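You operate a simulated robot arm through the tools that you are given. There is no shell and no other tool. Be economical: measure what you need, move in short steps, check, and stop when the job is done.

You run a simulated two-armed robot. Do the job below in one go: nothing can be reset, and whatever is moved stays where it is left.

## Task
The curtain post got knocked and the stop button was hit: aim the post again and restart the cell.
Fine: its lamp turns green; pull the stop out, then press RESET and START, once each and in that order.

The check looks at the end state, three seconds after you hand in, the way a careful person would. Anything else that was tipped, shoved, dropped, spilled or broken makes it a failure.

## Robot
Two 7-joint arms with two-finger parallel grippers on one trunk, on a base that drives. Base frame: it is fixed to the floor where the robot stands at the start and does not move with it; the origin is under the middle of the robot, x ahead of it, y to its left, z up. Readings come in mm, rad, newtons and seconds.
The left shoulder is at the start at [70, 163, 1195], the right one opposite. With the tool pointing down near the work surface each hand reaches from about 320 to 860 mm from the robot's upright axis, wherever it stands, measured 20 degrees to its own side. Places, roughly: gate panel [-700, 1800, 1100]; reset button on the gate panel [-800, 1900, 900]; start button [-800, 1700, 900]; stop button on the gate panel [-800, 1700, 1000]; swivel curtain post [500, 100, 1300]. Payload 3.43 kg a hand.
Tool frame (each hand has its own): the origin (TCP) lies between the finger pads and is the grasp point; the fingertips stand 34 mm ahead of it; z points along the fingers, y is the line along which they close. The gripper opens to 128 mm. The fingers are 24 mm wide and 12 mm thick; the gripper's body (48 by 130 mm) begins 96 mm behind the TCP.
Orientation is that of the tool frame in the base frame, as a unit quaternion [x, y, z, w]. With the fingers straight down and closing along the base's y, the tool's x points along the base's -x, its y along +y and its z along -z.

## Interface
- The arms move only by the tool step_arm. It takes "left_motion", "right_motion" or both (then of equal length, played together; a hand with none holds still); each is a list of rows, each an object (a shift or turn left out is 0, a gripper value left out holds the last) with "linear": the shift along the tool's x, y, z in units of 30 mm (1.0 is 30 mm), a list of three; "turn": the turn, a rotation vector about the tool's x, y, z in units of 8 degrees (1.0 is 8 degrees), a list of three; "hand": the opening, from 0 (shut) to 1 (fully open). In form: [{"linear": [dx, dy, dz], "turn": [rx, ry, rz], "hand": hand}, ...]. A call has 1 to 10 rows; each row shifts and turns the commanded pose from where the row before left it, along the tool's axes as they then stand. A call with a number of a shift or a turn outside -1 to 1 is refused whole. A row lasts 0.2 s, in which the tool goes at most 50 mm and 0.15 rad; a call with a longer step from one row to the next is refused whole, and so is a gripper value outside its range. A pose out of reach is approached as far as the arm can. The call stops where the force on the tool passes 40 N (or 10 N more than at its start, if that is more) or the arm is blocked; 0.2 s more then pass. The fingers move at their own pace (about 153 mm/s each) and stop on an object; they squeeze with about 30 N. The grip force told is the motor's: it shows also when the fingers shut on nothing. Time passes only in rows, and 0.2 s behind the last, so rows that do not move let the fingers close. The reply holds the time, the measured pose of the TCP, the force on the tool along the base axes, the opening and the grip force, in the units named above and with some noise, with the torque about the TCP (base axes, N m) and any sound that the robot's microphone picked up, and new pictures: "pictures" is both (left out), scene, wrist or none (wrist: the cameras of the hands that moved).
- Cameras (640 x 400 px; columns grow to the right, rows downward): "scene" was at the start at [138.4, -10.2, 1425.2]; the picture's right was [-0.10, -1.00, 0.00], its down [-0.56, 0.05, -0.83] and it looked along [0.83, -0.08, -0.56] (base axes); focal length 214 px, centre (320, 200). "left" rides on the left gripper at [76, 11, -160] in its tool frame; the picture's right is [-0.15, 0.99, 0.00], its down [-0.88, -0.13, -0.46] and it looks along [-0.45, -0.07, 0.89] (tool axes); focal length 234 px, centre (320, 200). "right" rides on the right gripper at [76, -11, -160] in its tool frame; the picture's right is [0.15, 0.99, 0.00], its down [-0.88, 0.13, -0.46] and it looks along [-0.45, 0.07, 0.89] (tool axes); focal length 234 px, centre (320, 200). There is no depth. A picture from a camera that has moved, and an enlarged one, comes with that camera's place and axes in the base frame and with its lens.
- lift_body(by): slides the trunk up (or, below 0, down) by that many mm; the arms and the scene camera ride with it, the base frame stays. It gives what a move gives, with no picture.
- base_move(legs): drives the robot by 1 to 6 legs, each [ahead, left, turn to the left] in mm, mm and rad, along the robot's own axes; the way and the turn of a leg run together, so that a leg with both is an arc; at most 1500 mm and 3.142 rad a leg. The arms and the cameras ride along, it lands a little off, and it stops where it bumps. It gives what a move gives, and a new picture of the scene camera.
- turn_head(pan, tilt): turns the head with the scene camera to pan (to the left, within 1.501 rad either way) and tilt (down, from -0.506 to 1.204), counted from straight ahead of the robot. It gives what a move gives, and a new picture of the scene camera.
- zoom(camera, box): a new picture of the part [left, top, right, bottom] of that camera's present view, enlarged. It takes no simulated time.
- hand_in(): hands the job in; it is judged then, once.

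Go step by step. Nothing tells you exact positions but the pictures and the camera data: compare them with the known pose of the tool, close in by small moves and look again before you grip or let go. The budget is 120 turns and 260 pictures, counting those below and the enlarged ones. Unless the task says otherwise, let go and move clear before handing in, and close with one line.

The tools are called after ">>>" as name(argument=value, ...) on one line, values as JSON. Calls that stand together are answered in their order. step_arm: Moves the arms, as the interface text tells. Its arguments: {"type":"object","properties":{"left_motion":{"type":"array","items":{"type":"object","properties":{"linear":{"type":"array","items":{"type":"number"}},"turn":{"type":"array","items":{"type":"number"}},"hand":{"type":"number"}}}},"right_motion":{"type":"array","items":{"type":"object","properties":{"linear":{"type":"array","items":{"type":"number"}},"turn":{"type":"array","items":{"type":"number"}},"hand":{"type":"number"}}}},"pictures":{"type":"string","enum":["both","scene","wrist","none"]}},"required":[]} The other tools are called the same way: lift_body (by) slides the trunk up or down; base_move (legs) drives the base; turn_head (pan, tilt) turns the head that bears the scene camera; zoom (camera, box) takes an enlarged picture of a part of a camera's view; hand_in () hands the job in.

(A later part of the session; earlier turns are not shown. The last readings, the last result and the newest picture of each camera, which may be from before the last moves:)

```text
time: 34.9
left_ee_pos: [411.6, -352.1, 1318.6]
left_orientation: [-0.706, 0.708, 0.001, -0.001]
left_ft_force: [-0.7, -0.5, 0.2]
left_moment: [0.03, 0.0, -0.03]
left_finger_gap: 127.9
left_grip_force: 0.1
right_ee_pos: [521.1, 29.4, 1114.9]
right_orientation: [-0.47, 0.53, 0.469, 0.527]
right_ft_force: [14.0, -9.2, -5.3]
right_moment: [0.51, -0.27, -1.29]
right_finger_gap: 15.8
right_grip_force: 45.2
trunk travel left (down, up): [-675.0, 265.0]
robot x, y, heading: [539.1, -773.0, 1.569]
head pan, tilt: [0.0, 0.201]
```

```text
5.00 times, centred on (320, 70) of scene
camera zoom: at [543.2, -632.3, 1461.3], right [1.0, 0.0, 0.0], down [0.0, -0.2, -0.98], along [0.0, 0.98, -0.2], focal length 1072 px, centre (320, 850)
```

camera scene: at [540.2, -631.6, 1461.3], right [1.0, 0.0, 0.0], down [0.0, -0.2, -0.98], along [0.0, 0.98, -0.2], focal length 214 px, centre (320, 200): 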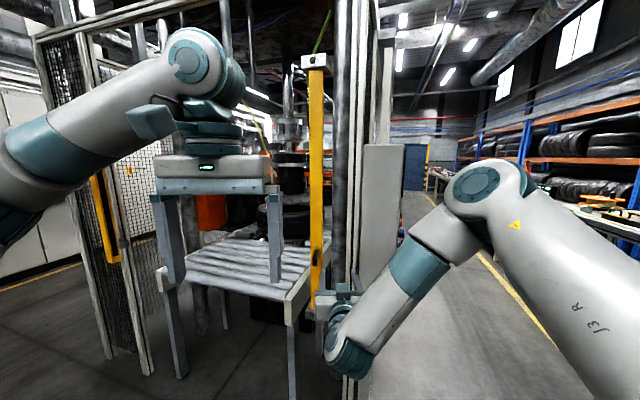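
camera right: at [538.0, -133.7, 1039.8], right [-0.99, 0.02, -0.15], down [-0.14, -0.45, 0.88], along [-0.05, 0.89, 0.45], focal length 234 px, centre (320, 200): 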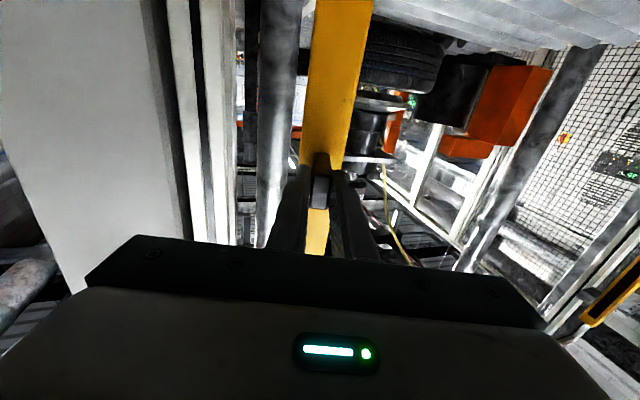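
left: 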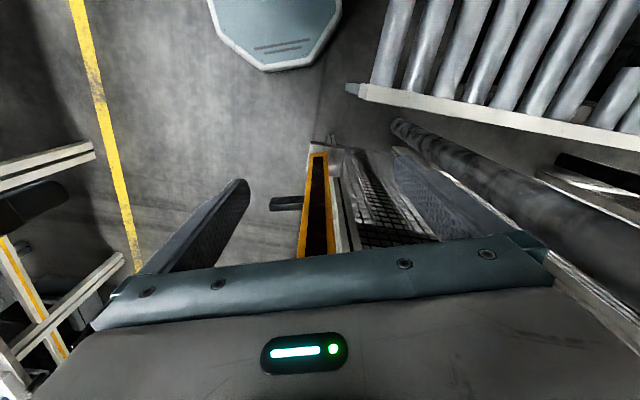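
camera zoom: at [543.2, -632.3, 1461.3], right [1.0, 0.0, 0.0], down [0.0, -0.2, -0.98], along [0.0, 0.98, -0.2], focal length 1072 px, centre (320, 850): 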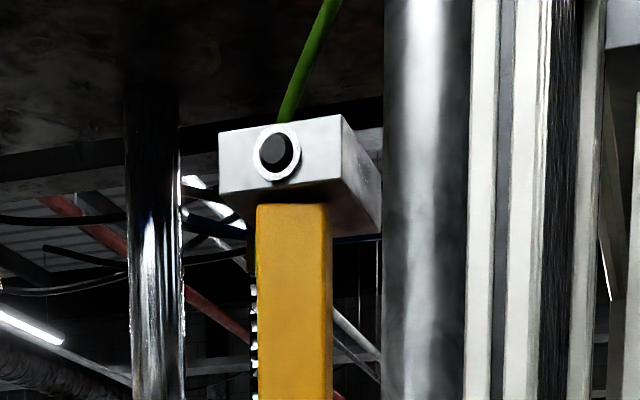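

>>> step_arm(right_motion=[{"linear": [0, 0.1, 0], "turn": [0.25, 0, 0]}, {"linear": [0, 0.1, 0], "turn": [0.25, 0, 0]}], pictures="none")

>>> zoom(camera="scene", box=[270, 30, 370, 110])

```text
time: 35.5
left_ee_pos: [411.6, -351.8, 1319.1]
left_orientation: [-0.705, 0.709, 0.0, -0.001]
left_ft_force: [0.0, -0.5, -1.3]
left_moment: [0.01, -0.01, 0.0]
left_finger_gap: 128.1
left_grip_force: 0.0
right_ee_pos: [514.9, 29.7, 1115.3]
right_orientation: [-0.451, 0.547, 0.45, 0.543]
right_ft_force: [15.4, -10.9, -5.0]
right_moment: [-1.3, -0.07, -1.46]
right_finger_gap: 16.2
right_grip_force: 45.6
trunk travel left (down, up): [-675.0, 265.0]
robot x, y, heading: [539.4, -772.1, 1.567]
head pan, tilt: [0.0, 0.201]
```

```text
5.00 times, centred on (320, 70) of scene
camera zoom: at [543.9, -632.3, 1461.4], right [1.0, 0.0, 0.0], down [0.0, -0.2, -0.98], along [0.0, 0.98, -0.2], focal length 1072 px, centre (320, 850)
```

zoom: 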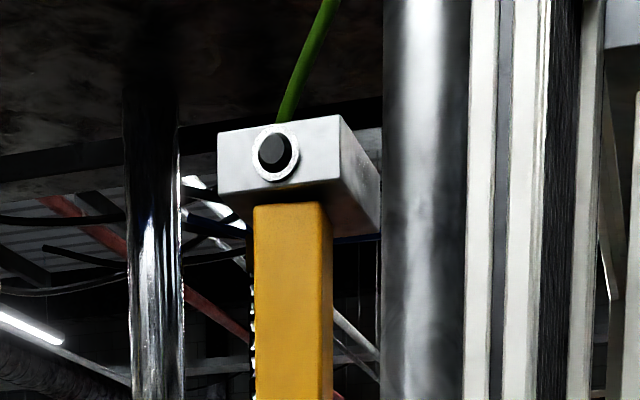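

The post is turning with the lever; lamp still dark. Continue.

>>> step_arm(right_motion=[{"linear": [0, 0.1, 0], "turn": [0.25, 0, 0]}, {}], pictures="none")

>>> zoom(camera="scene", box=[270, 30, 370, 110])

>>> step_arm(right_motion=[{"linear": [0, 0.1, 0], "turn": [0.25, 0, 0]}, {}], pictures="none")

>>> zoom(camera="scene", box=[270, 30, 370, 110])

```text
time: 36.1
left_ee_pos: [412.5, -352.0, 1319.0]
left_orientation: [-0.706, 0.709, 0.001, 0.0]
left_ft_force: [-0.5, -0.5, -0.1]
left_moment: [0.02, -0.03, 0.0]
left_finger_gap: 127.9
left_grip_force: 0.1
right_ee_pos: [512.4, 30.6, 1115.7]
right_orientation: [-0.441, 0.555, 0.44, 0.551]
right_ft_force: [17.8, -9.1, -2.9]
right_moment: [-1.27, 0.09, -1.62]
right_finger_gap: 15.9
right_grip_force: 44.2
trunk travel left (down, up): [-675.0, 265.0]
robot x, y, heading: [541.3, -773.1, 1.567]
head pan, tilt: [0.0, 0.201]
```

```text
5.00 times, centred on (320, 70) of scene
camera zoom: at [544.2, -632.1, 1461.4], right [1.0, 0.0, 0.0], down [0.0, -0.2, -0.98], along [0.0, 0.98, -0.2], focal length 1072 px, centre (320, 850)
```

zoom: 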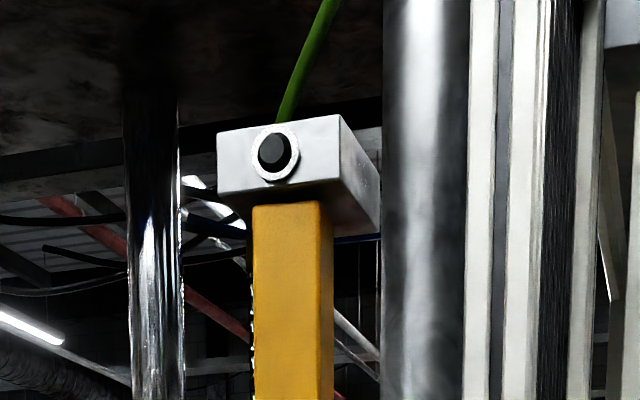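

```text
time: 36.7
left_ee_pos: [412.1, -352.8, 1318.9]
left_orientation: [-0.706, 0.708, 0.001, -0.001]
left_ft_force: [0.2, 0.3, 0.4]
left_moment: [0.03, 0.0, 0.01]
left_finger_gap: 127.9
left_grip_force: 0.0
right_ee_pos: [509.4, 31.6, 1114.8]
right_orientation: [-0.432, 0.562, 0.431, 0.559]
right_ft_force: [18.1, -12.0, -9.1]
right_moment: [0.58, -0.38, -1.71]
right_finger_gap: 15.9
right_grip_force: 45.0
trunk travel left (down, up): [-675.0, 265.0]
robot x, y, heading: [541.4, -773.3, 1.564]
head pan, tilt: [0.0, 0.201]
```

```text
5.00 times, centred on (320, 70) of scene
camera zoom: at [544.3, -632.2, 1461.3], right [1.0, 0.0, 0.0], down [0.0, -0.2, -0.98], along [0.0, 0.98, -0.2], focal length 1072 px, centre (320, 850)
```

zoom: 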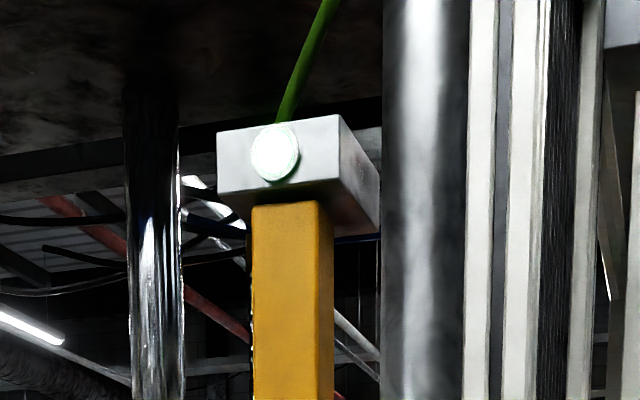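

The lamp has lit. I'll go about 1.5° further for margin, then check it stays lit.

>>> step_arm(right_motion=[{"linear": [0, 0.08, 0], "turn": [0.2, 0, 0]}, {}], pictures="none")

>>> zoom(camera="scene", box=[290, 45, 340, 85])

```text
time: 37.3
left_ee_pos: [413.0, -352.5, 1320.2]
left_orientation: [-0.706, 0.708, 0.0, 0.0]
left_ft_force: [-0.2, -0.2, 0.6]
left_moment: [-0.01, -0.01, -0.01]
left_finger_gap: 128.1
left_grip_force: 0.0
right_ee_pos: [507.0, 32.1, 1116.3]
right_orientation: [-0.424, 0.567, 0.423, 0.565]
right_ft_force: [19.3, -14.0, -12.2]
right_moment: [0.82, -0.51, -1.9]
right_finger_gap: 15.9
right_grip_force: 45.1
trunk travel left (down, up): [-675.0, 265.0]
robot x, y, heading: [540.9, -771.5, 1.566]
head pan, tilt: [0.0, 0.201]
```

```text
10.00 times, centred on (315, 65) of scene
camera zoom: at [544.4, -632.4, 1461.3], right [1.0, 0.0, 0.0], down [0.0, -0.2, -0.98], along [0.0, 0.98, -0.2], focal length 2145 px, centre (370, 1550)
```

zoom: 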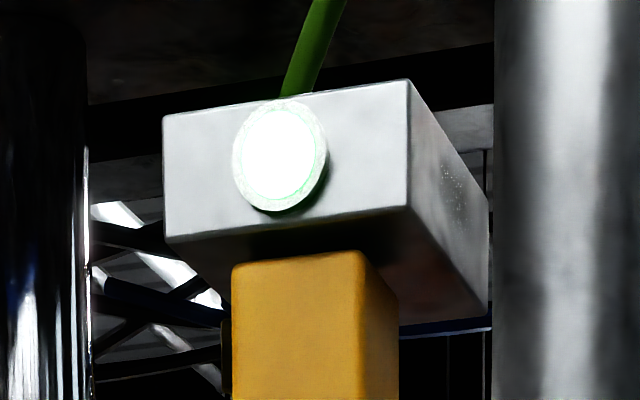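

Green and stable. Open the fingers and check it stays lit.

>>> step_arm(right_motion=[{"hand": 0.5}, {}, {}], pictures="none")

>>> zoom(camera="scene", box=[270, 30, 370, 110])

>>> zoom(camera="right", box=[220, 80, 420, 240])

```text
time: 38.1
left_ee_pos: [407.9, -350.1, 1319.0]
left_orientation: [-0.706, 0.708, -0.001, 0.0]
left_ft_force: [0.4, -0.6, -0.1]
left_moment: [0.04, -0.02, 0.0]
left_finger_gap: 128.0
left_grip_force: 0.0
right_ee_pos: [502.6, 33.0, 1114.6]
right_orientation: [-0.425, 0.567, 0.423, 0.565]
right_ft_force: [-0.4, 0.3, -0.1]
right_moment: [0.02, -0.02, 0.02]
right_finger_gap: 63.7
right_grip_force: 0.0
trunk travel left (down, up): [-675.0, 265.0]
robot x, y, heading: [539.5, -773.1, 1.569]
head pan, tilt: [0.0, 0.201]
```

```text
5.00 times, centred on (320, 70) of scene
camera zoom: at [539.8, -631.1, 1461.3], right [1.0, 0.0, 0.0], down [0.0, -0.2, -0.98], along [0.0, 0.98, -0.2], focal length 1072 px, centre (320, 850)
```

zoom: 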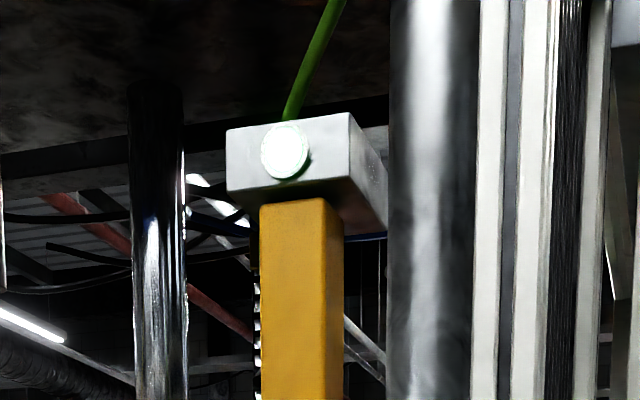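

```text
2.50 times, centred on (320, 160) of right
camera zoom: at [468.0, -125.6, 1039.9], right [-0.95, 0.28, -0.15], down [-0.25, -0.4, 0.88], along [0.19, 0.87, 0.45], focal length 585 px, centre (320, 300)
```

zoom: 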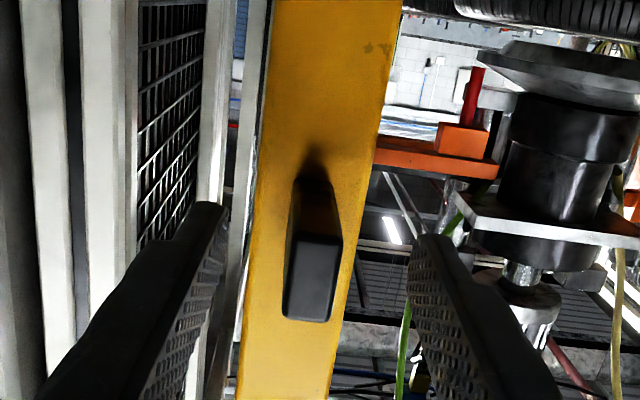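

Lamp stays green after release. I withdraw the hand and look left for a way round to the gate panel.

>>> step_arm(right_motion=[{"linear": [0, 0, -1]}, {"linear": [0, 0, -1]}, {"linear": [0, 0, -1]}, {"linear": [0, 0, -1]}], pictures="none")

>>> turn_head(pan=1.2, tilt=0.3)

>>> turn_head(pan=1.5, tilt=0.7)

```text
time: 39.1
left_ee_pos: [408.1, -352.9, 1319.4]
left_orientation: [-0.706, 0.708, -0.001, 0.0]
left_ft_force: [-0.3, 0.2, 0.4]
left_moment: [0.04, -0.05, 0.02]
left_finger_gap: 128.0
left_grip_force: 0.0
right_ee_pos: [467.6, -82.7, 1117.6]
right_orientation: [-0.425, 0.567, 0.423, 0.565]
right_ft_force: [0.2, -0.3, 0.5]
right_moment: [-0.01, 0.0, 0.0]
right_finger_gap: 64.0
right_grip_force: 0.1
trunk travel left (down, up): [-675.0, 265.0]
robot x, y, heading: [540.8, -772.2, 1.569]
head pan, tilt: [0.0, 0.201]
```

```text
time: 40.5
left_ee_pos: [408.2, -351.6, 1318.4]
left_orientation: [-0.707, 0.707, -0.001, -0.001]
left_ft_force: [0.3, 1.3, 0.7]
left_moment: [0.01, 0.0, -0.01]
left_finger_gap: 128.0
left_grip_force: 0.1
right_ee_pos: [468.4, -82.3, 1117.3]
right_orientation: [-0.424, 0.567, 0.422, 0.566]
right_ft_force: [0.2, 0.5, 0.7]
right_moment: [0.04, -0.02, 0.0]
right_finger_gap: 63.9
right_grip_force: 0.1
trunk travel left (down, up): [-675.0, 265.0]
robot x, y, heading: [541.4, -775.2, 1.567]
head pan, tilt: [1.201, 0.3]
camera scene: at [453.3, -690.2, 1452.0], right [0.37, 0.93, 0.0], down [0.28, -0.11, -0.96], along [-0.89, 0.35, -0.3], focal length 214 px, centre (320, 200)
```

scene: 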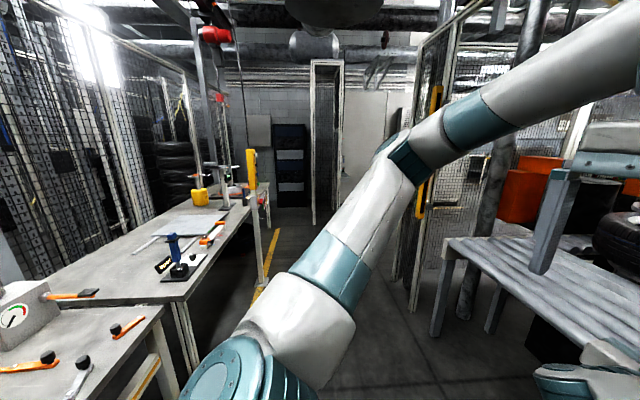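

```text
time: 41.4
left_ee_pos: [408.8, -352.3, 1318.7]
left_orientation: [-0.706, 0.708, 0.0, -0.001]
left_ft_force: [-0.1, 0.7, 0.0]
left_moment: [0.02, 0.01, -0.02]
left_finger_gap: 128.1
left_grip_force: 0.0
right_ee_pos: [469.5, -80.6, 1117.1]
right_orientation: [-0.425, 0.567, 0.422, 0.565]
right_ft_force: [0.0, 0.5, -0.5]
right_moment: [0.0, 0.0, -0.01]
right_finger_gap: 64.1
right_grip_force: 0.0
trunk travel left (down, up): [-675.0, 265.0]
robot x, y, heading: [540.4, -774.1, 1.562]
head pan, tilt: [1.499, 0.7]
camera scene: at [455.5, -718.0, 1416.0], right [0.08, 1.0, 0.0], down [0.64, -0.05, -0.77], along [-0.76, 0.06, -0.64], focal length 214 px, centre (320, 200)
```

scene: 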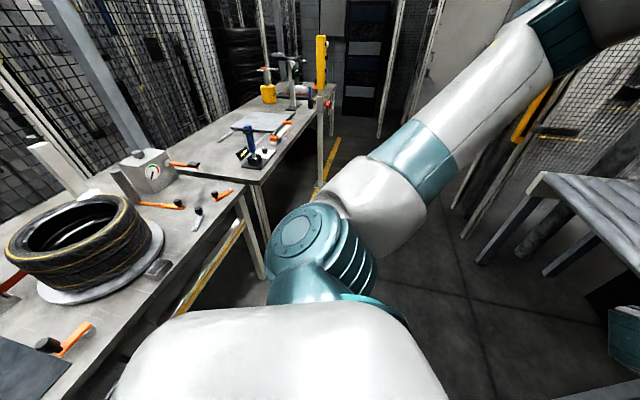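

The corridor runs between fence and bench at about 17° to the axes. I turn to face along it, centre myself and drive part way, then look for the panel.

>>> base_move(legs=[[0, 0, 1.26], [300, -130, 0], [800, 0, 0]])

>>> turn_head(pan=-0.8, tilt=0.3)

>>> turn_head(pan=0.0, tilt=0.4)

```text
time: 50.5
left_ee_pos: [-897.0, -309.2, 1319.4]
left_orientation: [0.988, -0.153, 0.0, 0.0]
left_ft_force: [-1.3, 0.4, -0.2]
left_moment: [0.02, -0.02, 0.0]
left_finger_gap: 127.9
left_grip_force: 0.0
right_ee_pos: [-1136.6, -171.6, 1116.4]
right_orientation: [0.678, -0.205, -0.676, -0.205]
right_ft_force: [-0.9, -0.7, 0.6]
right_moment: [0.02, 0.0, 0.02]
right_finger_gap: 64.3
right_grip_force: 0.0
trunk travel left (down, up): [-675.0, 265.0]
robot x, y, heading: [-457.7, -312.3, 2.835]
head pan, tilt: [1.499, 0.7]
camera scene: at [-535.2, -376.2, 1415.9], right [-0.93, 0.37, 0.0], down [0.24, 0.6, -0.76], along [-0.28, -0.71, -0.64], focal length 214 px, centre (320, 200)
```

scene: 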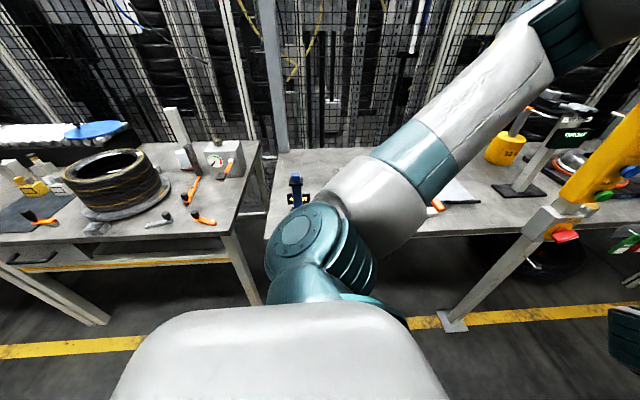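

```text
time: 52.6
left_ee_pos: [-896.0, -309.5, 1318.6]
left_orientation: [0.988, -0.152, 0.001, 0.0]
left_ft_force: [-0.1, -0.1, 0.7]
left_moment: [0.01, 0.01, 0.01]
left_finger_gap: 128.1
left_grip_force: 0.0
right_ee_pos: [-1138.0, -172.1, 1117.4]
right_orientation: [0.678, -0.205, -0.676, -0.205]
right_ft_force: [0.9, -0.7, 0.8]
right_moment: [0.01, 0.04, 0.01]
right_finger_gap: 63.9
right_grip_force: 0.0
trunk travel left (down, up): [-675.0, 265.0]
robot x, y, heading: [-456.5, -311.2, 2.836]
head pan, tilt: [-0.799, 0.3]
camera scene: at [-545.6, -213.8, 1452.0], right [0.89, 0.45, 0.0], down [0.13, -0.26, -0.96], along [-0.43, 0.85, -0.3], focal length 214 px, centre (320, 200)
```

scene: 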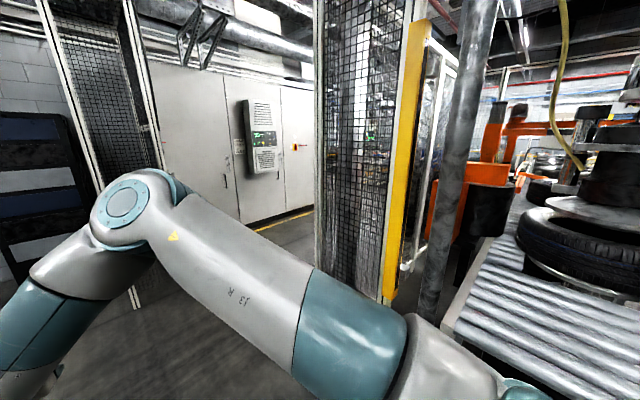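

```text
time: 53.8
left_ee_pos: [-897.9, -309.9, 1318.4]
left_orientation: [0.988, -0.154, 0.001, -0.001]
left_ft_force: [0.3, 0.3, 0.3]
left_moment: [-0.01, 0.01, 0.0]
left_finger_gap: 128.1
left_grip_force: 0.1
right_ee_pos: [-1137.3, -171.8, 1116.0]
right_orientation: [0.678, -0.206, -0.675, -0.205]
right_ft_force: [-0.4, 0.0, -0.3]
right_moment: [-0.04, -0.01, 0.01]
right_finger_gap: 63.9
right_grip_force: 0.1
trunk travel left (down, up): [-675.0, 265.0]
robot x, y, heading: [-459.5, -311.9, 2.833]
head pan, tilt: [0.0, 0.4]
camera scene: at [-592.1, -269.1, 1442.7], right [0.3, 0.95, 0.0], down [0.37, -0.12, -0.92], along [-0.88, 0.28, -0.39], focal length 214 px, centre (320, 200)
```

scene: 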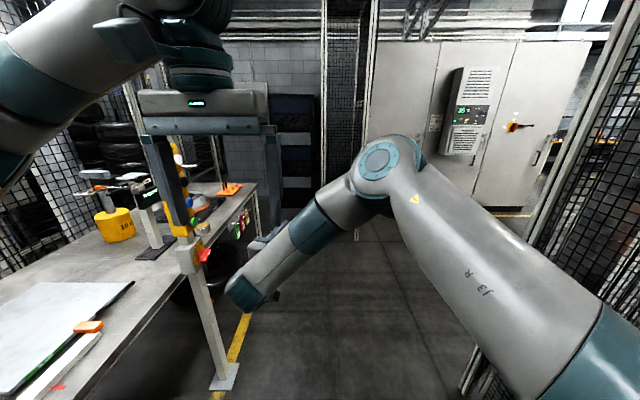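

No panel visible yet besides the distant cabinets; it should be on the cell's outer side wall. I drive past the corner, then turn right along that wall and look.

>>> base_move(legs=[[1000, -100, 0], [0, 0, -1.4]])

>>> turn_head(pan=-0.4, tilt=0.3)

```text
time: 62.3
left_ee_pos: [-1444.7, 523.4, 1317.8]
left_orientation: [-0.66, 0.751, -0.001, 0.0]
left_ft_force: [-0.2, -1.3, 0.0]
left_moment: [-0.01, -0.01, -0.01]
left_finger_gap: 127.6
left_grip_force: 0.1
right_ee_pos: [-1350.2, 784.6, 1115.8]
right_orientation: [-0.388, 0.593, 0.386, 0.591]
right_ft_force: [0.1, 0.8, 0.5]
right_moment: [0.0, -0.04, 0.05]
right_finger_gap: 64.1
right_grip_force: 0.1
trunk travel left (down, up): [-675.0, 265.0]
robot x, y, heading: [-1367.3, 90.4, 1.442]
head pan, tilt: [0.0, 0.4]
camera scene: at [-1347.9, 228.2, 1442.7], right [0.99, -0.13, 0.0], down [-0.05, -0.39, -0.92], along [0.12, 0.91, -0.39], focal length 214 px, centre (320, 200)
```

scene: 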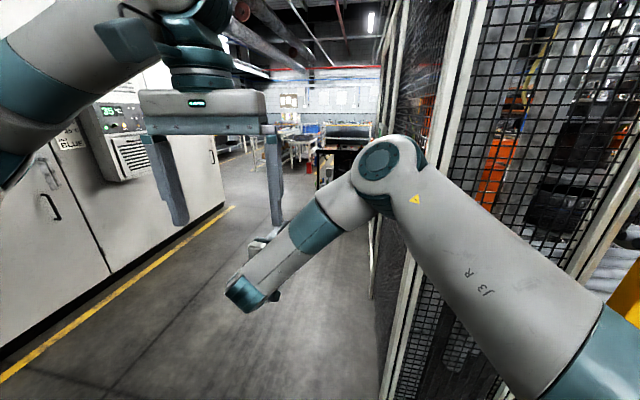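

```text
time: 63.2
left_ee_pos: [-1443.5, 523.4, 1317.9]
left_orientation: [-0.66, 0.751, -0.002, 0.0]
left_ft_force: [-0.6, 0.3, 0.1]
left_moment: [0.01, 0.01, -0.01]
left_finger_gap: 128.0
left_grip_force: 0.1
right_ee_pos: [-1349.9, 783.7, 1116.3]
right_orientation: [-0.388, 0.593, 0.386, 0.591]
right_ft_force: [-0.2, 0.0, -0.5]
right_moment: [-0.03, 0.01, 0.02]
right_finger_gap: 64.0
right_grip_force: 0.2
trunk travel left (down, up): [-675.0, 265.0]
robot x, y, heading: [-1367.4, 86.4, 1.438]
head pan, tilt: [-0.4, 0.3]
camera scene: at [-1312.9, 216.9, 1452.0], right [0.86, -0.51, 0.0], down [-0.15, -0.26, -0.96], along [0.48, 0.82, -0.3], focal length 214 px, centre (320, 200)
```

scene: 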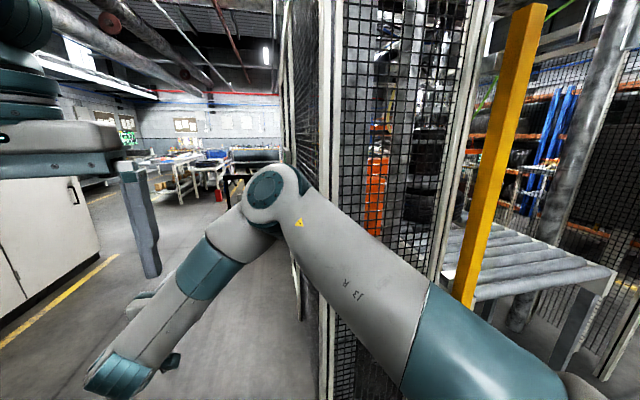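

The side wall runs on away from me on the right with the panel hidden behind the forearm. I move left for clearance and drive further along.

>>> base_move(legs=[[0, 500, 0], [700, 0, -0.18]])

>>> turn_head(pan=-0.7, tilt=0.3)

```text
time: 69.5
left_ee_pos: [-1697.1, 1275.0, 1318.5]
left_orientation: [-0.588, 0.809, -0.001, 0.001]
left_ft_force: [0.4, 0.5, -0.5]
left_moment: [0.0, 0.02, -0.03]
left_finger_gap: 128.1
left_grip_force: 0.1
right_ee_pos: [-1556.7, 1513.6, 1116.4]
right_orientation: [-0.332, 0.626, 0.331, 0.624]
right_ft_force: [-0.5, 0.1, 0.4]
right_moment: [0.0, 0.0, -0.02]
right_finger_gap: 64.0
right_grip_force: 0.2
trunk travel left (down, up): [-675.0, 265.0]
robot x, y, heading: [-1702.6, 835.8, 1.253]
head pan, tilt: [-0.4, 0.3]
camera scene: at [-1623.0, 949.5, 1452.0], right [0.76, -0.65, 0.0], down [-0.19, -0.22, -0.96], along [0.62, 0.72, -0.3], focal length 214 px, centre (320, 200)
```

scene: 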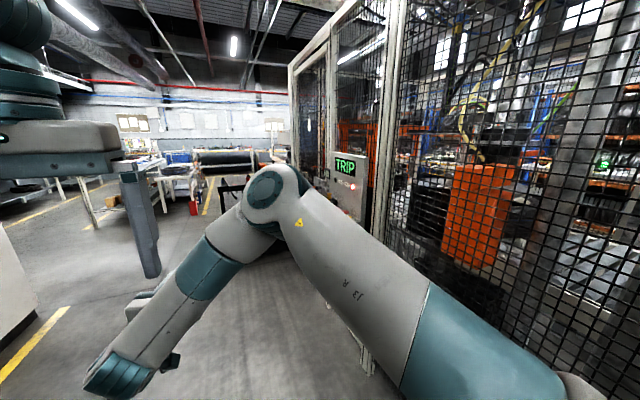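

```text
time: 70.3
left_ee_pos: [-1695.2, 1274.3, 1318.0]
left_orientation: [-0.588, 0.809, -0.001, 0.0]
left_ft_force: [0.0, -0.1, -0.8]
left_moment: [0.01, 0.01, 0.0]
left_finger_gap: 127.7
left_grip_force: 0.1
right_ee_pos: [-1556.6, 1513.7, 1116.3]
right_orientation: [-0.332, 0.626, 0.331, 0.623]
right_ft_force: [0.0, -0.4, 1.0]
right_moment: [0.01, 0.02, 0.01]
right_finger_gap: 63.9
right_grip_force: 0.1
trunk travel left (down, up): [-675.0, 265.0]
robot x, y, heading: [-1702.3, 834.3, 1.261]
head pan, tilt: [-0.7, 0.3]
camera scene: at [-1604.9, 928.7, 1452.0], right [0.53, -0.85, 0.0], down [-0.25, -0.16, -0.96], along [0.81, 0.51, -0.3], focal length 214 px, centre (320, 200)
```

scene: 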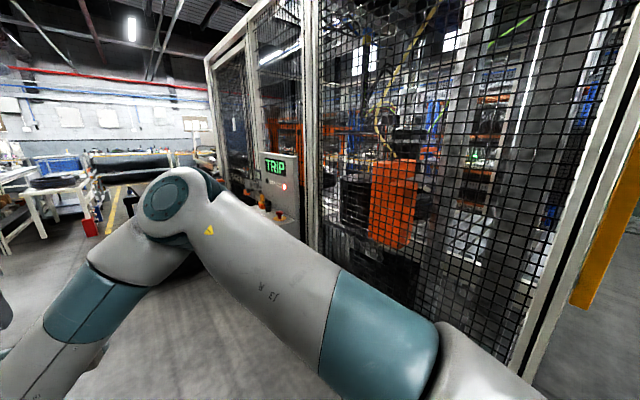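

The panel shows TRIP at about (-700, 1800), facing out across the aisle. I drive level with it, keep 900 mm off, and turn to face it.

>>> base_move(legs=[[1180, 340, 0], [0, 0, -1.571]])

>>> turn_head(pan=0.0, tilt=0.35)

```text
time: 80.2
left_ee_pos: [-1215.1, 2064.4, 1318.1]
left_orientation: [0.136, 0.991, -0.001, -0.001]
left_ft_force: [-0.8, -0.7, -0.2]
left_moment: [0.01, 0.04, 0.0]
left_finger_gap: 128.0
left_grip_force: 0.0
right_ee_pos: [-971.5, 1933.8, 1115.8]
right_orientation: [0.195, 0.681, -0.195, 0.678]
right_ft_force: [0.2, -0.7, 0.1]
right_moment: [0.0, 0.02, 0.0]
right_finger_gap: 64.0
right_grip_force: 0.0
trunk travel left (down, up): [-675.0, 265.0]
robot x, y, heading: [-1656.6, 2053.8, -0.273]
head pan, tilt: [-0.7, 0.3]
camera scene: at [-1556.7, 1957.7, 1452.0], right [-0.83, -0.56, 0.0], down [-0.17, 0.24, -0.96], along [0.54, -0.79, -0.3], focal length 214 px, centre (320, 200)
```

scene: 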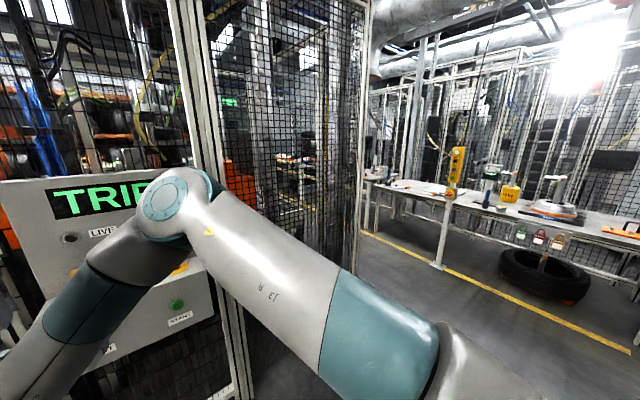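

```text
time: 81.3
left_ee_pos: [-1216.1, 2063.8, 1318.6]
left_orientation: [0.136, 0.991, -0.001, -0.001]
left_ft_force: [0.4, 0.3, 0.7]
left_moment: [-0.01, -0.01, 0.0]
left_finger_gap: 128.2
left_grip_force: 0.0
right_ee_pos: [-970.1, 1934.5, 1116.5]
right_orientation: [0.194, 0.681, -0.193, 0.679]
right_ft_force: [-0.7, -0.1, 0.3]
right_moment: [0.01, -0.02, 0.04]
right_finger_gap: 64.0
right_grip_force: 0.2
trunk travel left (down, up): [-675.0, 265.0]
robot x, y, heading: [-1655.6, 2050.9, -0.277]
head pan, tilt: [0.0, 0.351]
camera scene: at [-1519.5, 2009.6, 1447.3], right [-0.27, -0.96, 0.0], down [-0.33, 0.09, -0.94], along [0.9, -0.26, -0.34], focal length 214 px, centre (320, 200)
```

scene: 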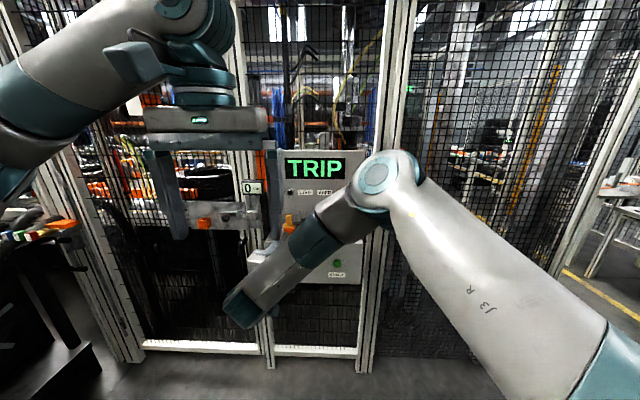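

>>> zoom(camera="scene", box=[220, 140, 380, 300])

>>> zoom(camera="right", box=[0, 0, 640, 400])

>>> zoom(camera="left", box=[0, 0, 640, 400])

```text
2.50 times, centred on (300, 220) of scene
camera zoom: at [-1519.5, 2009.6, 1447.3], right [-0.27, -0.96, 0.0], down [-0.33, 0.09, -0.94], along [0.9, -0.26, -0.34], focal length 536 px, centre (370, 150)
```

zoom: 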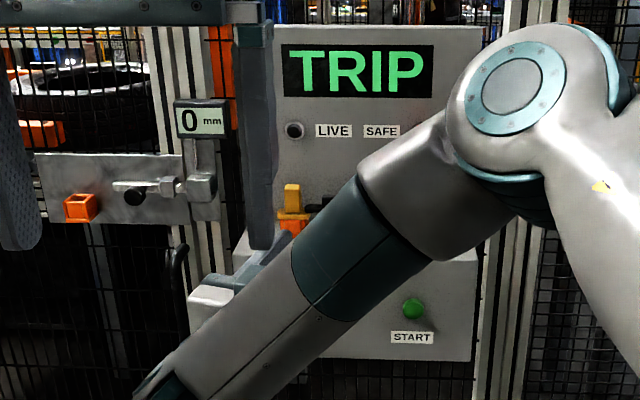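

```text
1.00 times, centred on (320, 200) of right
camera zoom: at [-1113.7, 2006.9, 1041.1], right [0.52, 0.84, -0.15], down [-0.31, 0.35, 0.88], along [0.79, -0.41, 0.45], focal length 234 px, centre (320, 200)
```

zoom: 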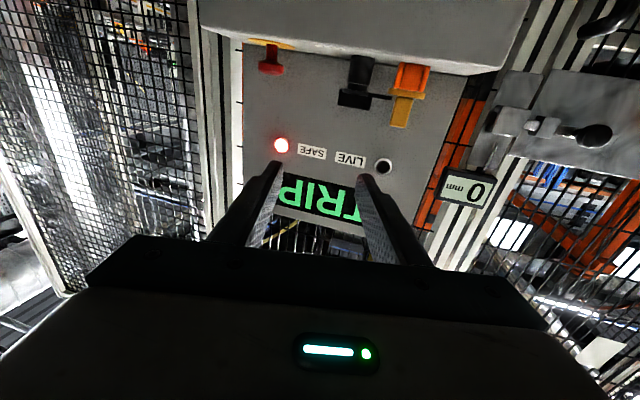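

```text
1.00 times, centred on (320, 200) of left
camera zoom: at [-1286.1, 2096.0, 1477.7], right [0.41, 0.91, 0.0], down [0.81, -0.36, 0.45], along [0.41, -0.19, -0.89], focal length 234 px, centre (320, 200)
```

zoom: 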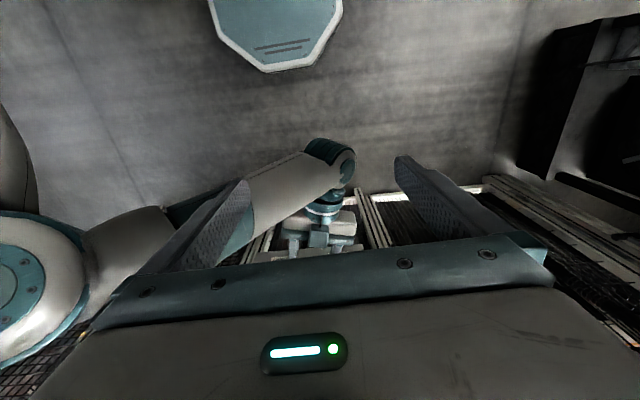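

Panel geometry: upper face through (-659,1894,1171), red stop mushroom ≈(-767,1687,1022), START ≈(-805,1726,886), RESET should be to the left ≈(-780,1900,890). I lower the trunk to bring the right hand to button height and see them with the wrist camera.

>>> lift_body(by=-200)

>>> zoom(camera="right", box=[0, 0, 640, 400])

>>> zoom(camera="scene", box=[200, 60, 440, 260])

```text
time: 83.5
left_ee_pos: [-1215.9, 2063.5, 1118.6]
left_orientation: [0.137, 0.991, -0.001, 0.0]
left_ft_force: [0.1, -0.1, 0.2]
left_moment: [-0.02, 0.0, 0.02]
left_finger_gap: 128.0
left_grip_force: 0.0
right_ee_pos: [-971.4, 1934.4, 916.7]
right_orientation: [0.195, 0.681, -0.194, 0.679]
right_ft_force: [1.1, -0.1, -0.4]
right_moment: [-0.02, 0.0, -0.01]
right_finger_gap: 63.9
right_grip_force: 0.1
trunk travel left (down, up): [-475.0, 465.0]
robot x, y, heading: [-1660.0, 2047.8, -0.275]
head pan, tilt: [0.0, 0.351]
```

```text
1.00 times, centred on (320, 200) of right
camera zoom: at [-1113.9, 2006.9, 841.3], right [0.52, 0.84, -0.15], down [-0.32, 0.35, 0.88], along [0.79, -0.41, 0.45], focal length 234 px, centre (320, 200)
```

zoom: 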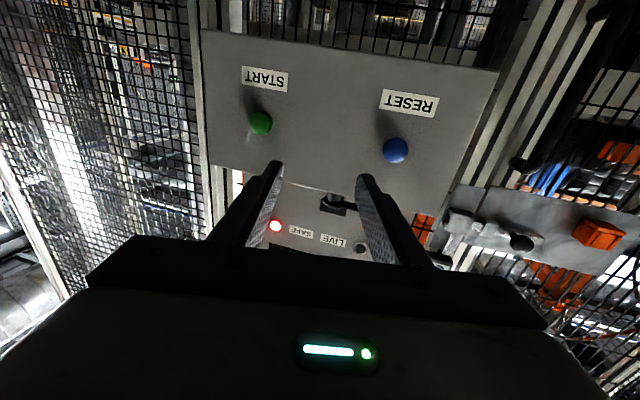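

```text
2.00 times, centred on (320, 160) of scene
camera zoom: at [-1519.8, 2009.7, 1247.4], right [-0.27, -0.96, 0.0], down [-0.33, 0.09, -0.94], along [0.9, -0.25, -0.34], focal length 429 px, centre (320, 280)
```

zoom: 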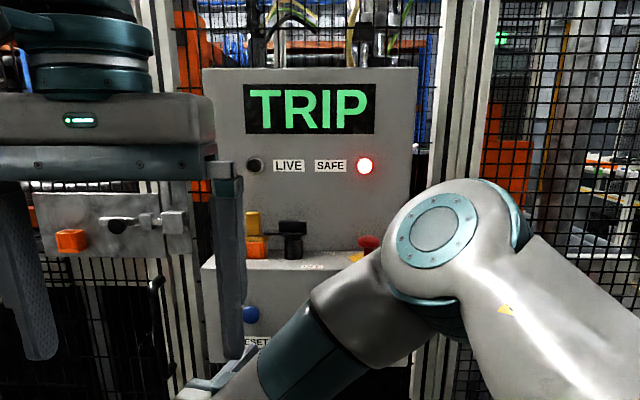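

I can see all three clearly: RESET (-776,1937,912), START (-843,1742,913), stop (-797,1714,1031) just above the lower box. I align with the panel's normal (yaw −0.33), raise a bit and come closer for the stop.

>>> lift_body(by=110)

>>> base_move(legs=[[0, 0, -0.056]])

>>> step_arm(right_motion=[{"linear": [0, 0, -1], "turn": [-0.7, 0, 0]}, {"linear": [0, 0, -1], "turn": [-0.7, 0, 0]}, {"turn": [-0.6, 0, 0]}], pictures="wrist")

```text
time: 84.9
left_ee_pos: [-1215.6, 2063.6, 1228.8]
left_orientation: [0.135, 0.991, -0.001, -0.001]
left_ft_force: [0.8, 0.2, -0.3]
left_moment: [-0.01, 0.02, 0.0]
left_finger_gap: 128.2
left_grip_force: 0.0
right_ee_pos: [-972.1, 1933.4, 1026.4]
right_orientation: [0.195, 0.682, -0.195, 0.678]
right_ft_force: [0.5, -0.9, -0.6]
right_moment: [0.0, 0.0, -0.04]
right_finger_gap: 64.2
right_grip_force: 0.1
trunk travel left (down, up): [-585.0, 355.0]
robot x, y, heading: [-1658.1, 2051.4, -0.272]
head pan, tilt: [0.0, 0.351]
```

```text
time: 85.7
left_ee_pos: [-1216.6, 2039.1, 1228.2]
left_orientation: [0.163, 0.987, 0.0, -0.001]
left_ft_force: [0.4, 0.3, 0.1]
left_moment: [0.03, 0.05, -0.01]
left_finger_gap: 127.9
left_grip_force: 0.1
right_ee_pos: [-978.0, 1897.1, 1027.3]
right_orientation: [0.213, 0.675, -0.213, 0.673]
right_ft_force: [1.1, 0.6, -0.4]
right_moment: [0.01, 0.01, -0.02]
right_finger_gap: 63.9
right_grip_force: 0.1
trunk travel left (down, up): [-585.0, 355.0]
robot x, y, heading: [-1657.9, 2048.6, -0.33]
head pan, tilt: [0.0, 0.351]
camera scene: at [-1521.9, 2002.6, 1357.3], right [-0.32, -0.95, 0.0], down [-0.33, 0.11, -0.94], along [0.89, -0.3, -0.34], focal length 214 px, centre (320, 200)
```

scene: 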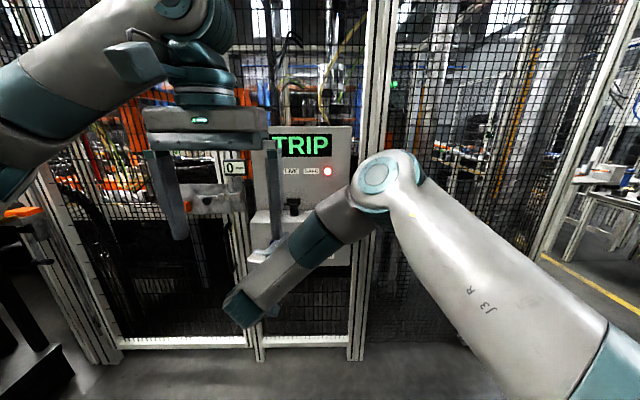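

```text
time: 86.5
left_ee_pos: [-1216.3, 2039.1, 1227.9]
left_orientation: [0.163, 0.987, 0.0, -0.001]
left_ft_force: [0.4, -0.2, 0.4]
left_moment: [0.01, 0.01, 0.0]
left_finger_gap: 128.3
left_grip_force: 0.0
right_ee_pos: [-1028.8, 1927.5, 1027.7]
right_orientation: [0.118, 0.699, -0.116, 0.696]
right_ft_force: [0.3, -0.5, -0.4]
right_moment: [-0.01, -0.01, 0.03]
right_finger_gap: 64.1
right_grip_force: 0.1
trunk travel left (down, up): [-585.0, 355.0]
robot x, y, heading: [-1656.3, 2047.5, -0.335]
head pan, tilt: [0.0, 0.351]
camera right: at [-1184.9, 1966.9, 952.0], right [0.32, 0.94, -0.14], down [-0.39, 0.27, 0.88], along [0.87, -0.23, 0.45], focal length 234 px, centre (320, 200)
```

right: 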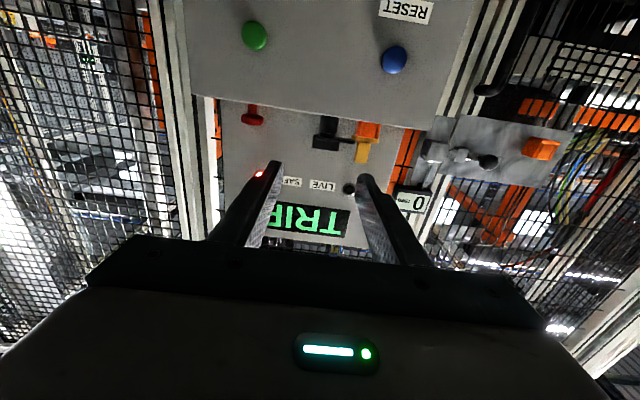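

>>> base_move(legs=[[140, -50, 0]])

>>> step_arm(right_motion=[{"linear": [0, -0.9, 0]}, {"linear": [0, -0.9, 0]}, {"linear": [0, -0.8, 0]}], pictures="wrist")

>>> zoom(camera="right", box=[220, 40, 420, 180])

```text
time: 87.9
left_ee_pos: [-1098.2, 1945.9, 1228.4]
left_orientation: [0.164, 0.986, -0.001, 0.0]
left_ft_force: [0.8, -0.1, -0.2]
left_moment: [0.01, 0.02, 0.0]
left_finger_gap: 128.1
left_grip_force: 0.0
right_ee_pos: [-910.9, 1834.3, 1027.5]
right_orientation: [0.119, 0.699, -0.118, 0.696]
right_ft_force: [0.6, 0.0, 0.4]
right_moment: [0.0, 0.06, -0.01]
right_finger_gap: 64.1
right_grip_force: 0.0
trunk travel left (down, up): [-585.0, 355.0]
robot x, y, heading: [-1534.2, 1956.9, -0.334]
head pan, tilt: [0.0, 0.351]
camera scene: at [-1403.7, 1908.8, 1357.3], right [-0.33, -0.95, 0.0], down [-0.33, 0.11, -0.94], along [0.89, -0.31, -0.34], focal length 214 px, centre (320, 200)
```

scene: 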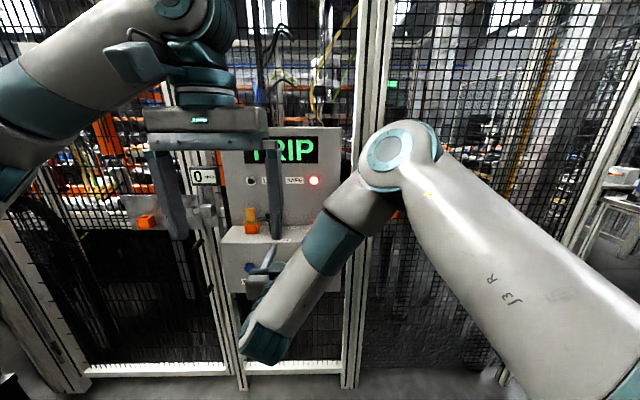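

```text
time: 88.7
left_ee_pos: [-1099.3, 1944.2, 1228.1]
left_orientation: [0.164, 0.986, 0.0, 0.0]
left_ft_force: [-0.1, -0.1, -0.5]
left_moment: [-0.01, -0.03, 0.02]
left_finger_gap: 128.0
left_grip_force: 0.0
right_ee_pos: [-937.9, 1759.4, 1028.8]
right_orientation: [0.118, 0.699, -0.117, 0.696]
right_ft_force: [0.1, -0.8, -0.3]
right_moment: [0.0, 0.01, 0.03]
right_finger_gap: 64.2
right_grip_force: 0.2
trunk travel left (down, up): [-585.0, 355.0]
robot x, y, heading: [-1539.8, 1958.2, -0.326]
head pan, tilt: [0.0, 0.351]
camera right: at [-1094.0, 1798.5, 952.6], right [0.32, 0.94, -0.14], down [-0.38, 0.27, 0.88], along [0.86, -0.23, 0.45], focal length 234 px, centre (320, 200)
```

right: 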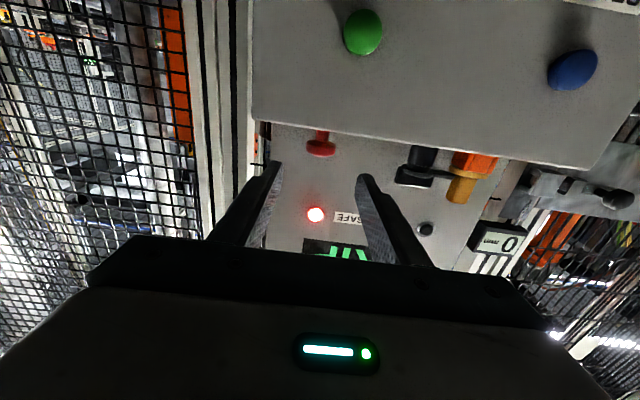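

```text
2.86 times, centred on (320, 110) of right
camera zoom: at [-1094.0, 1798.5, 952.6], right [0.32, 0.94, -0.14], down [-0.38, 0.27, 0.88], along [0.86, -0.23, 0.45], focal length 669 px, centre (320, 457)
```

zoom: 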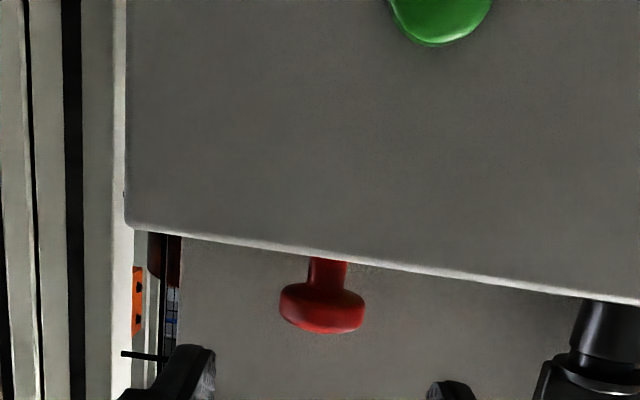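

The stop is a red mushroom standing upright on top of the lower box (head ≈38 mm, centre ≈(-797,1711,1030), box top z≈1006), so it must be pulled upward. The hand is lined up; I advance most of the way.

>>> step_arm(right_motion=[{"linear": [-0.1, 0, 0.9], "hand": 0.65}, {"linear": [0, 0, 0.9]}, {"linear": [0, 0, 0.9]}, {"linear": [0, 0, 0.6]}], pictures="both")

>>> zoom(camera="right", box=[220, 100, 420, 240])

```text
time: 89.7
left_ee_pos: [-1097.4, 1946.0, 1229.3]
left_orientation: [0.164, 0.986, -0.001, -0.001]
left_ft_force: [-0.3, -0.7, -0.4]
left_moment: [-0.02, 0.04, 0.02]
left_finger_gap: 128.0
left_grip_force: 0.1
right_ee_pos: [-843.5, 1727.5, 1028.1]
right_orientation: [0.118, 0.698, -0.118, 0.696]
right_ft_force: [-0.3, -0.1, -0.3]
right_moment: [-0.02, 0.03, -0.01]
right_finger_gap: 83.5
right_grip_force: 0.2
trunk travel left (down, up): [-585.0, 355.0]
robot x, y, heading: [-1536.0, 1960.6, -0.335]
head pan, tilt: [0.0, 0.351]
camera scene: at [-1403.3, 1908.4, 1357.2], right [-0.33, -0.95, 0.0], down [-0.33, 0.11, -0.94], along [0.89, -0.31, -0.34], focal length 214 px, centre (320, 200)
camera right: at [-998.4, 1766.4, 954.5], right [0.32, 0.93, -0.15], down [-0.38, 0.27, 0.88], along [0.86, -0.23, 0.45], focal length 234 px, centre (320, 200)
```

scene: 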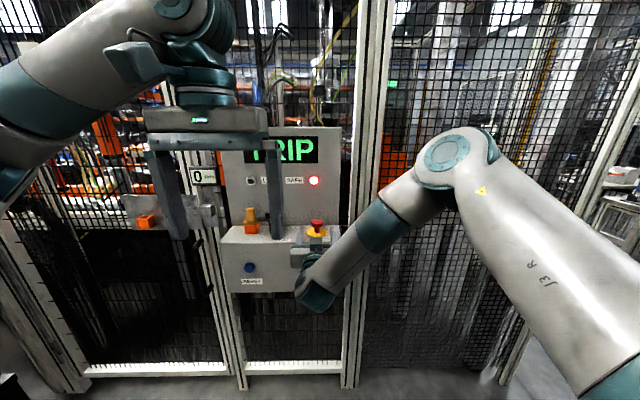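
right: 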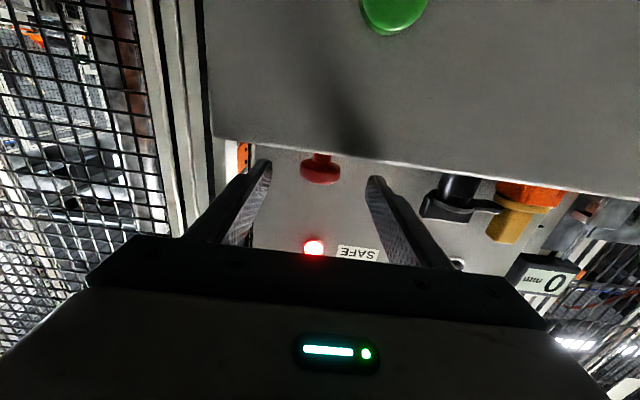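

```text
2.86 times, centred on (320, 170) of right
camera zoom: at [-998.4, 1766.4, 954.5], right [0.32, 0.93, -0.15], down [-0.38, 0.27, 0.88], along [0.86, -0.23, 0.45], focal length 669 px, centre (320, 286)
```

zoom: 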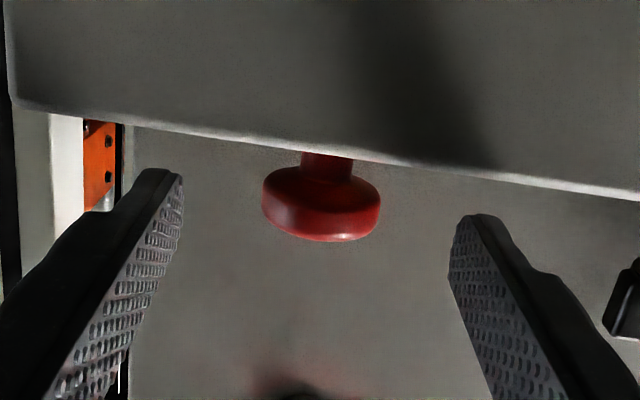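

>>> step_arm(right_motion=[{"linear": [-0.15, 0, 0.8]}, {"linear": [0, 0, 0.8]}], pictures="wrist")

>>> zoom(camera="scene", box=[270, 190, 370, 270])

>>> zoom(camera="right", box=[220, 120, 420, 260])

```text
time: 90.3
left_ee_pos: [-1097.1, 1945.2, 1228.9]
left_orientation: [0.164, 0.986, -0.001, -0.001]
left_ft_force: [0.3, 0.1, 0.2]
left_moment: [0.03, -0.01, 0.0]
left_finger_gap: 127.8
left_grip_force: 0.1
right_ee_pos: [-799.1, 1709.6, 1035.3]
right_orientation: [0.12, 0.699, -0.118, 0.695]
right_ft_force: [-0.6, -0.6, -0.5]
right_moment: [-0.01, 0.03, 0.0]
right_finger_gap: 83.1
right_grip_force: 0.0
trunk travel left (down, up): [-585.0, 355.0]
robot x, y, heading: [-1540.4, 1961.2, -0.334]
head pan, tilt: [0.0, 0.351]
camera right: at [-952.7, 1749.5, 959.7], right [0.32, 0.93, -0.15], down [-0.38, 0.27, 0.88], along [0.86, -0.23, 0.45], focal length 234 px, centre (320, 200)
```

right: 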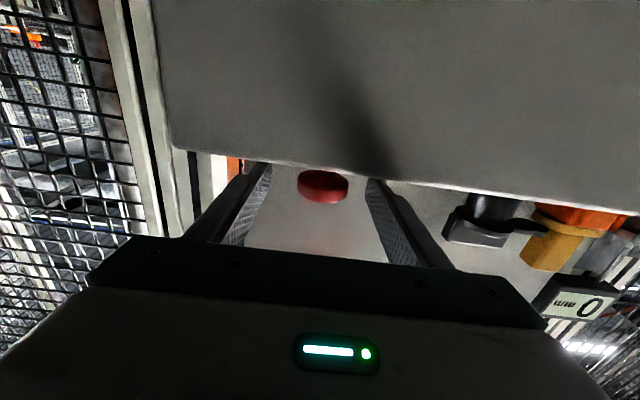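

```text
5.00 times, centred on (320, 230) of scene
camera zoom: at [-1403.0, 1908.4, 1357.2], right [-0.33, -0.95, 0.0], down [-0.33, 0.11, -0.94], along [0.89, -0.31, -0.34], focal length 1072 px, centre (320, 50)
```

zoom: 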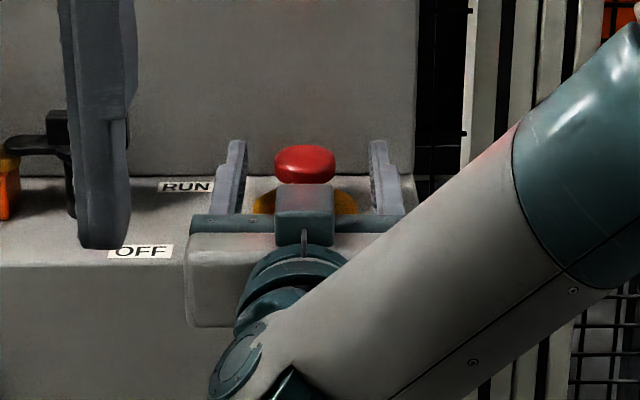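

```text
2.86 times, centred on (320, 190) of right
camera zoom: at [-952.7, 1749.5, 959.7], right [0.32, 0.93, -0.15], down [-0.38, 0.27, 0.88], along [0.86, -0.23, 0.45], focal length 669 px, centre (320, 229)
```

zoom: 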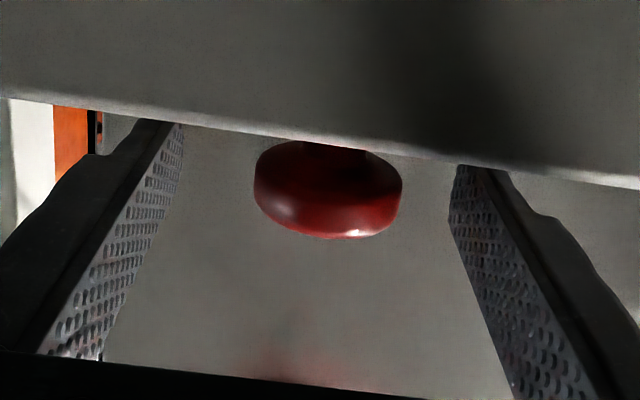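

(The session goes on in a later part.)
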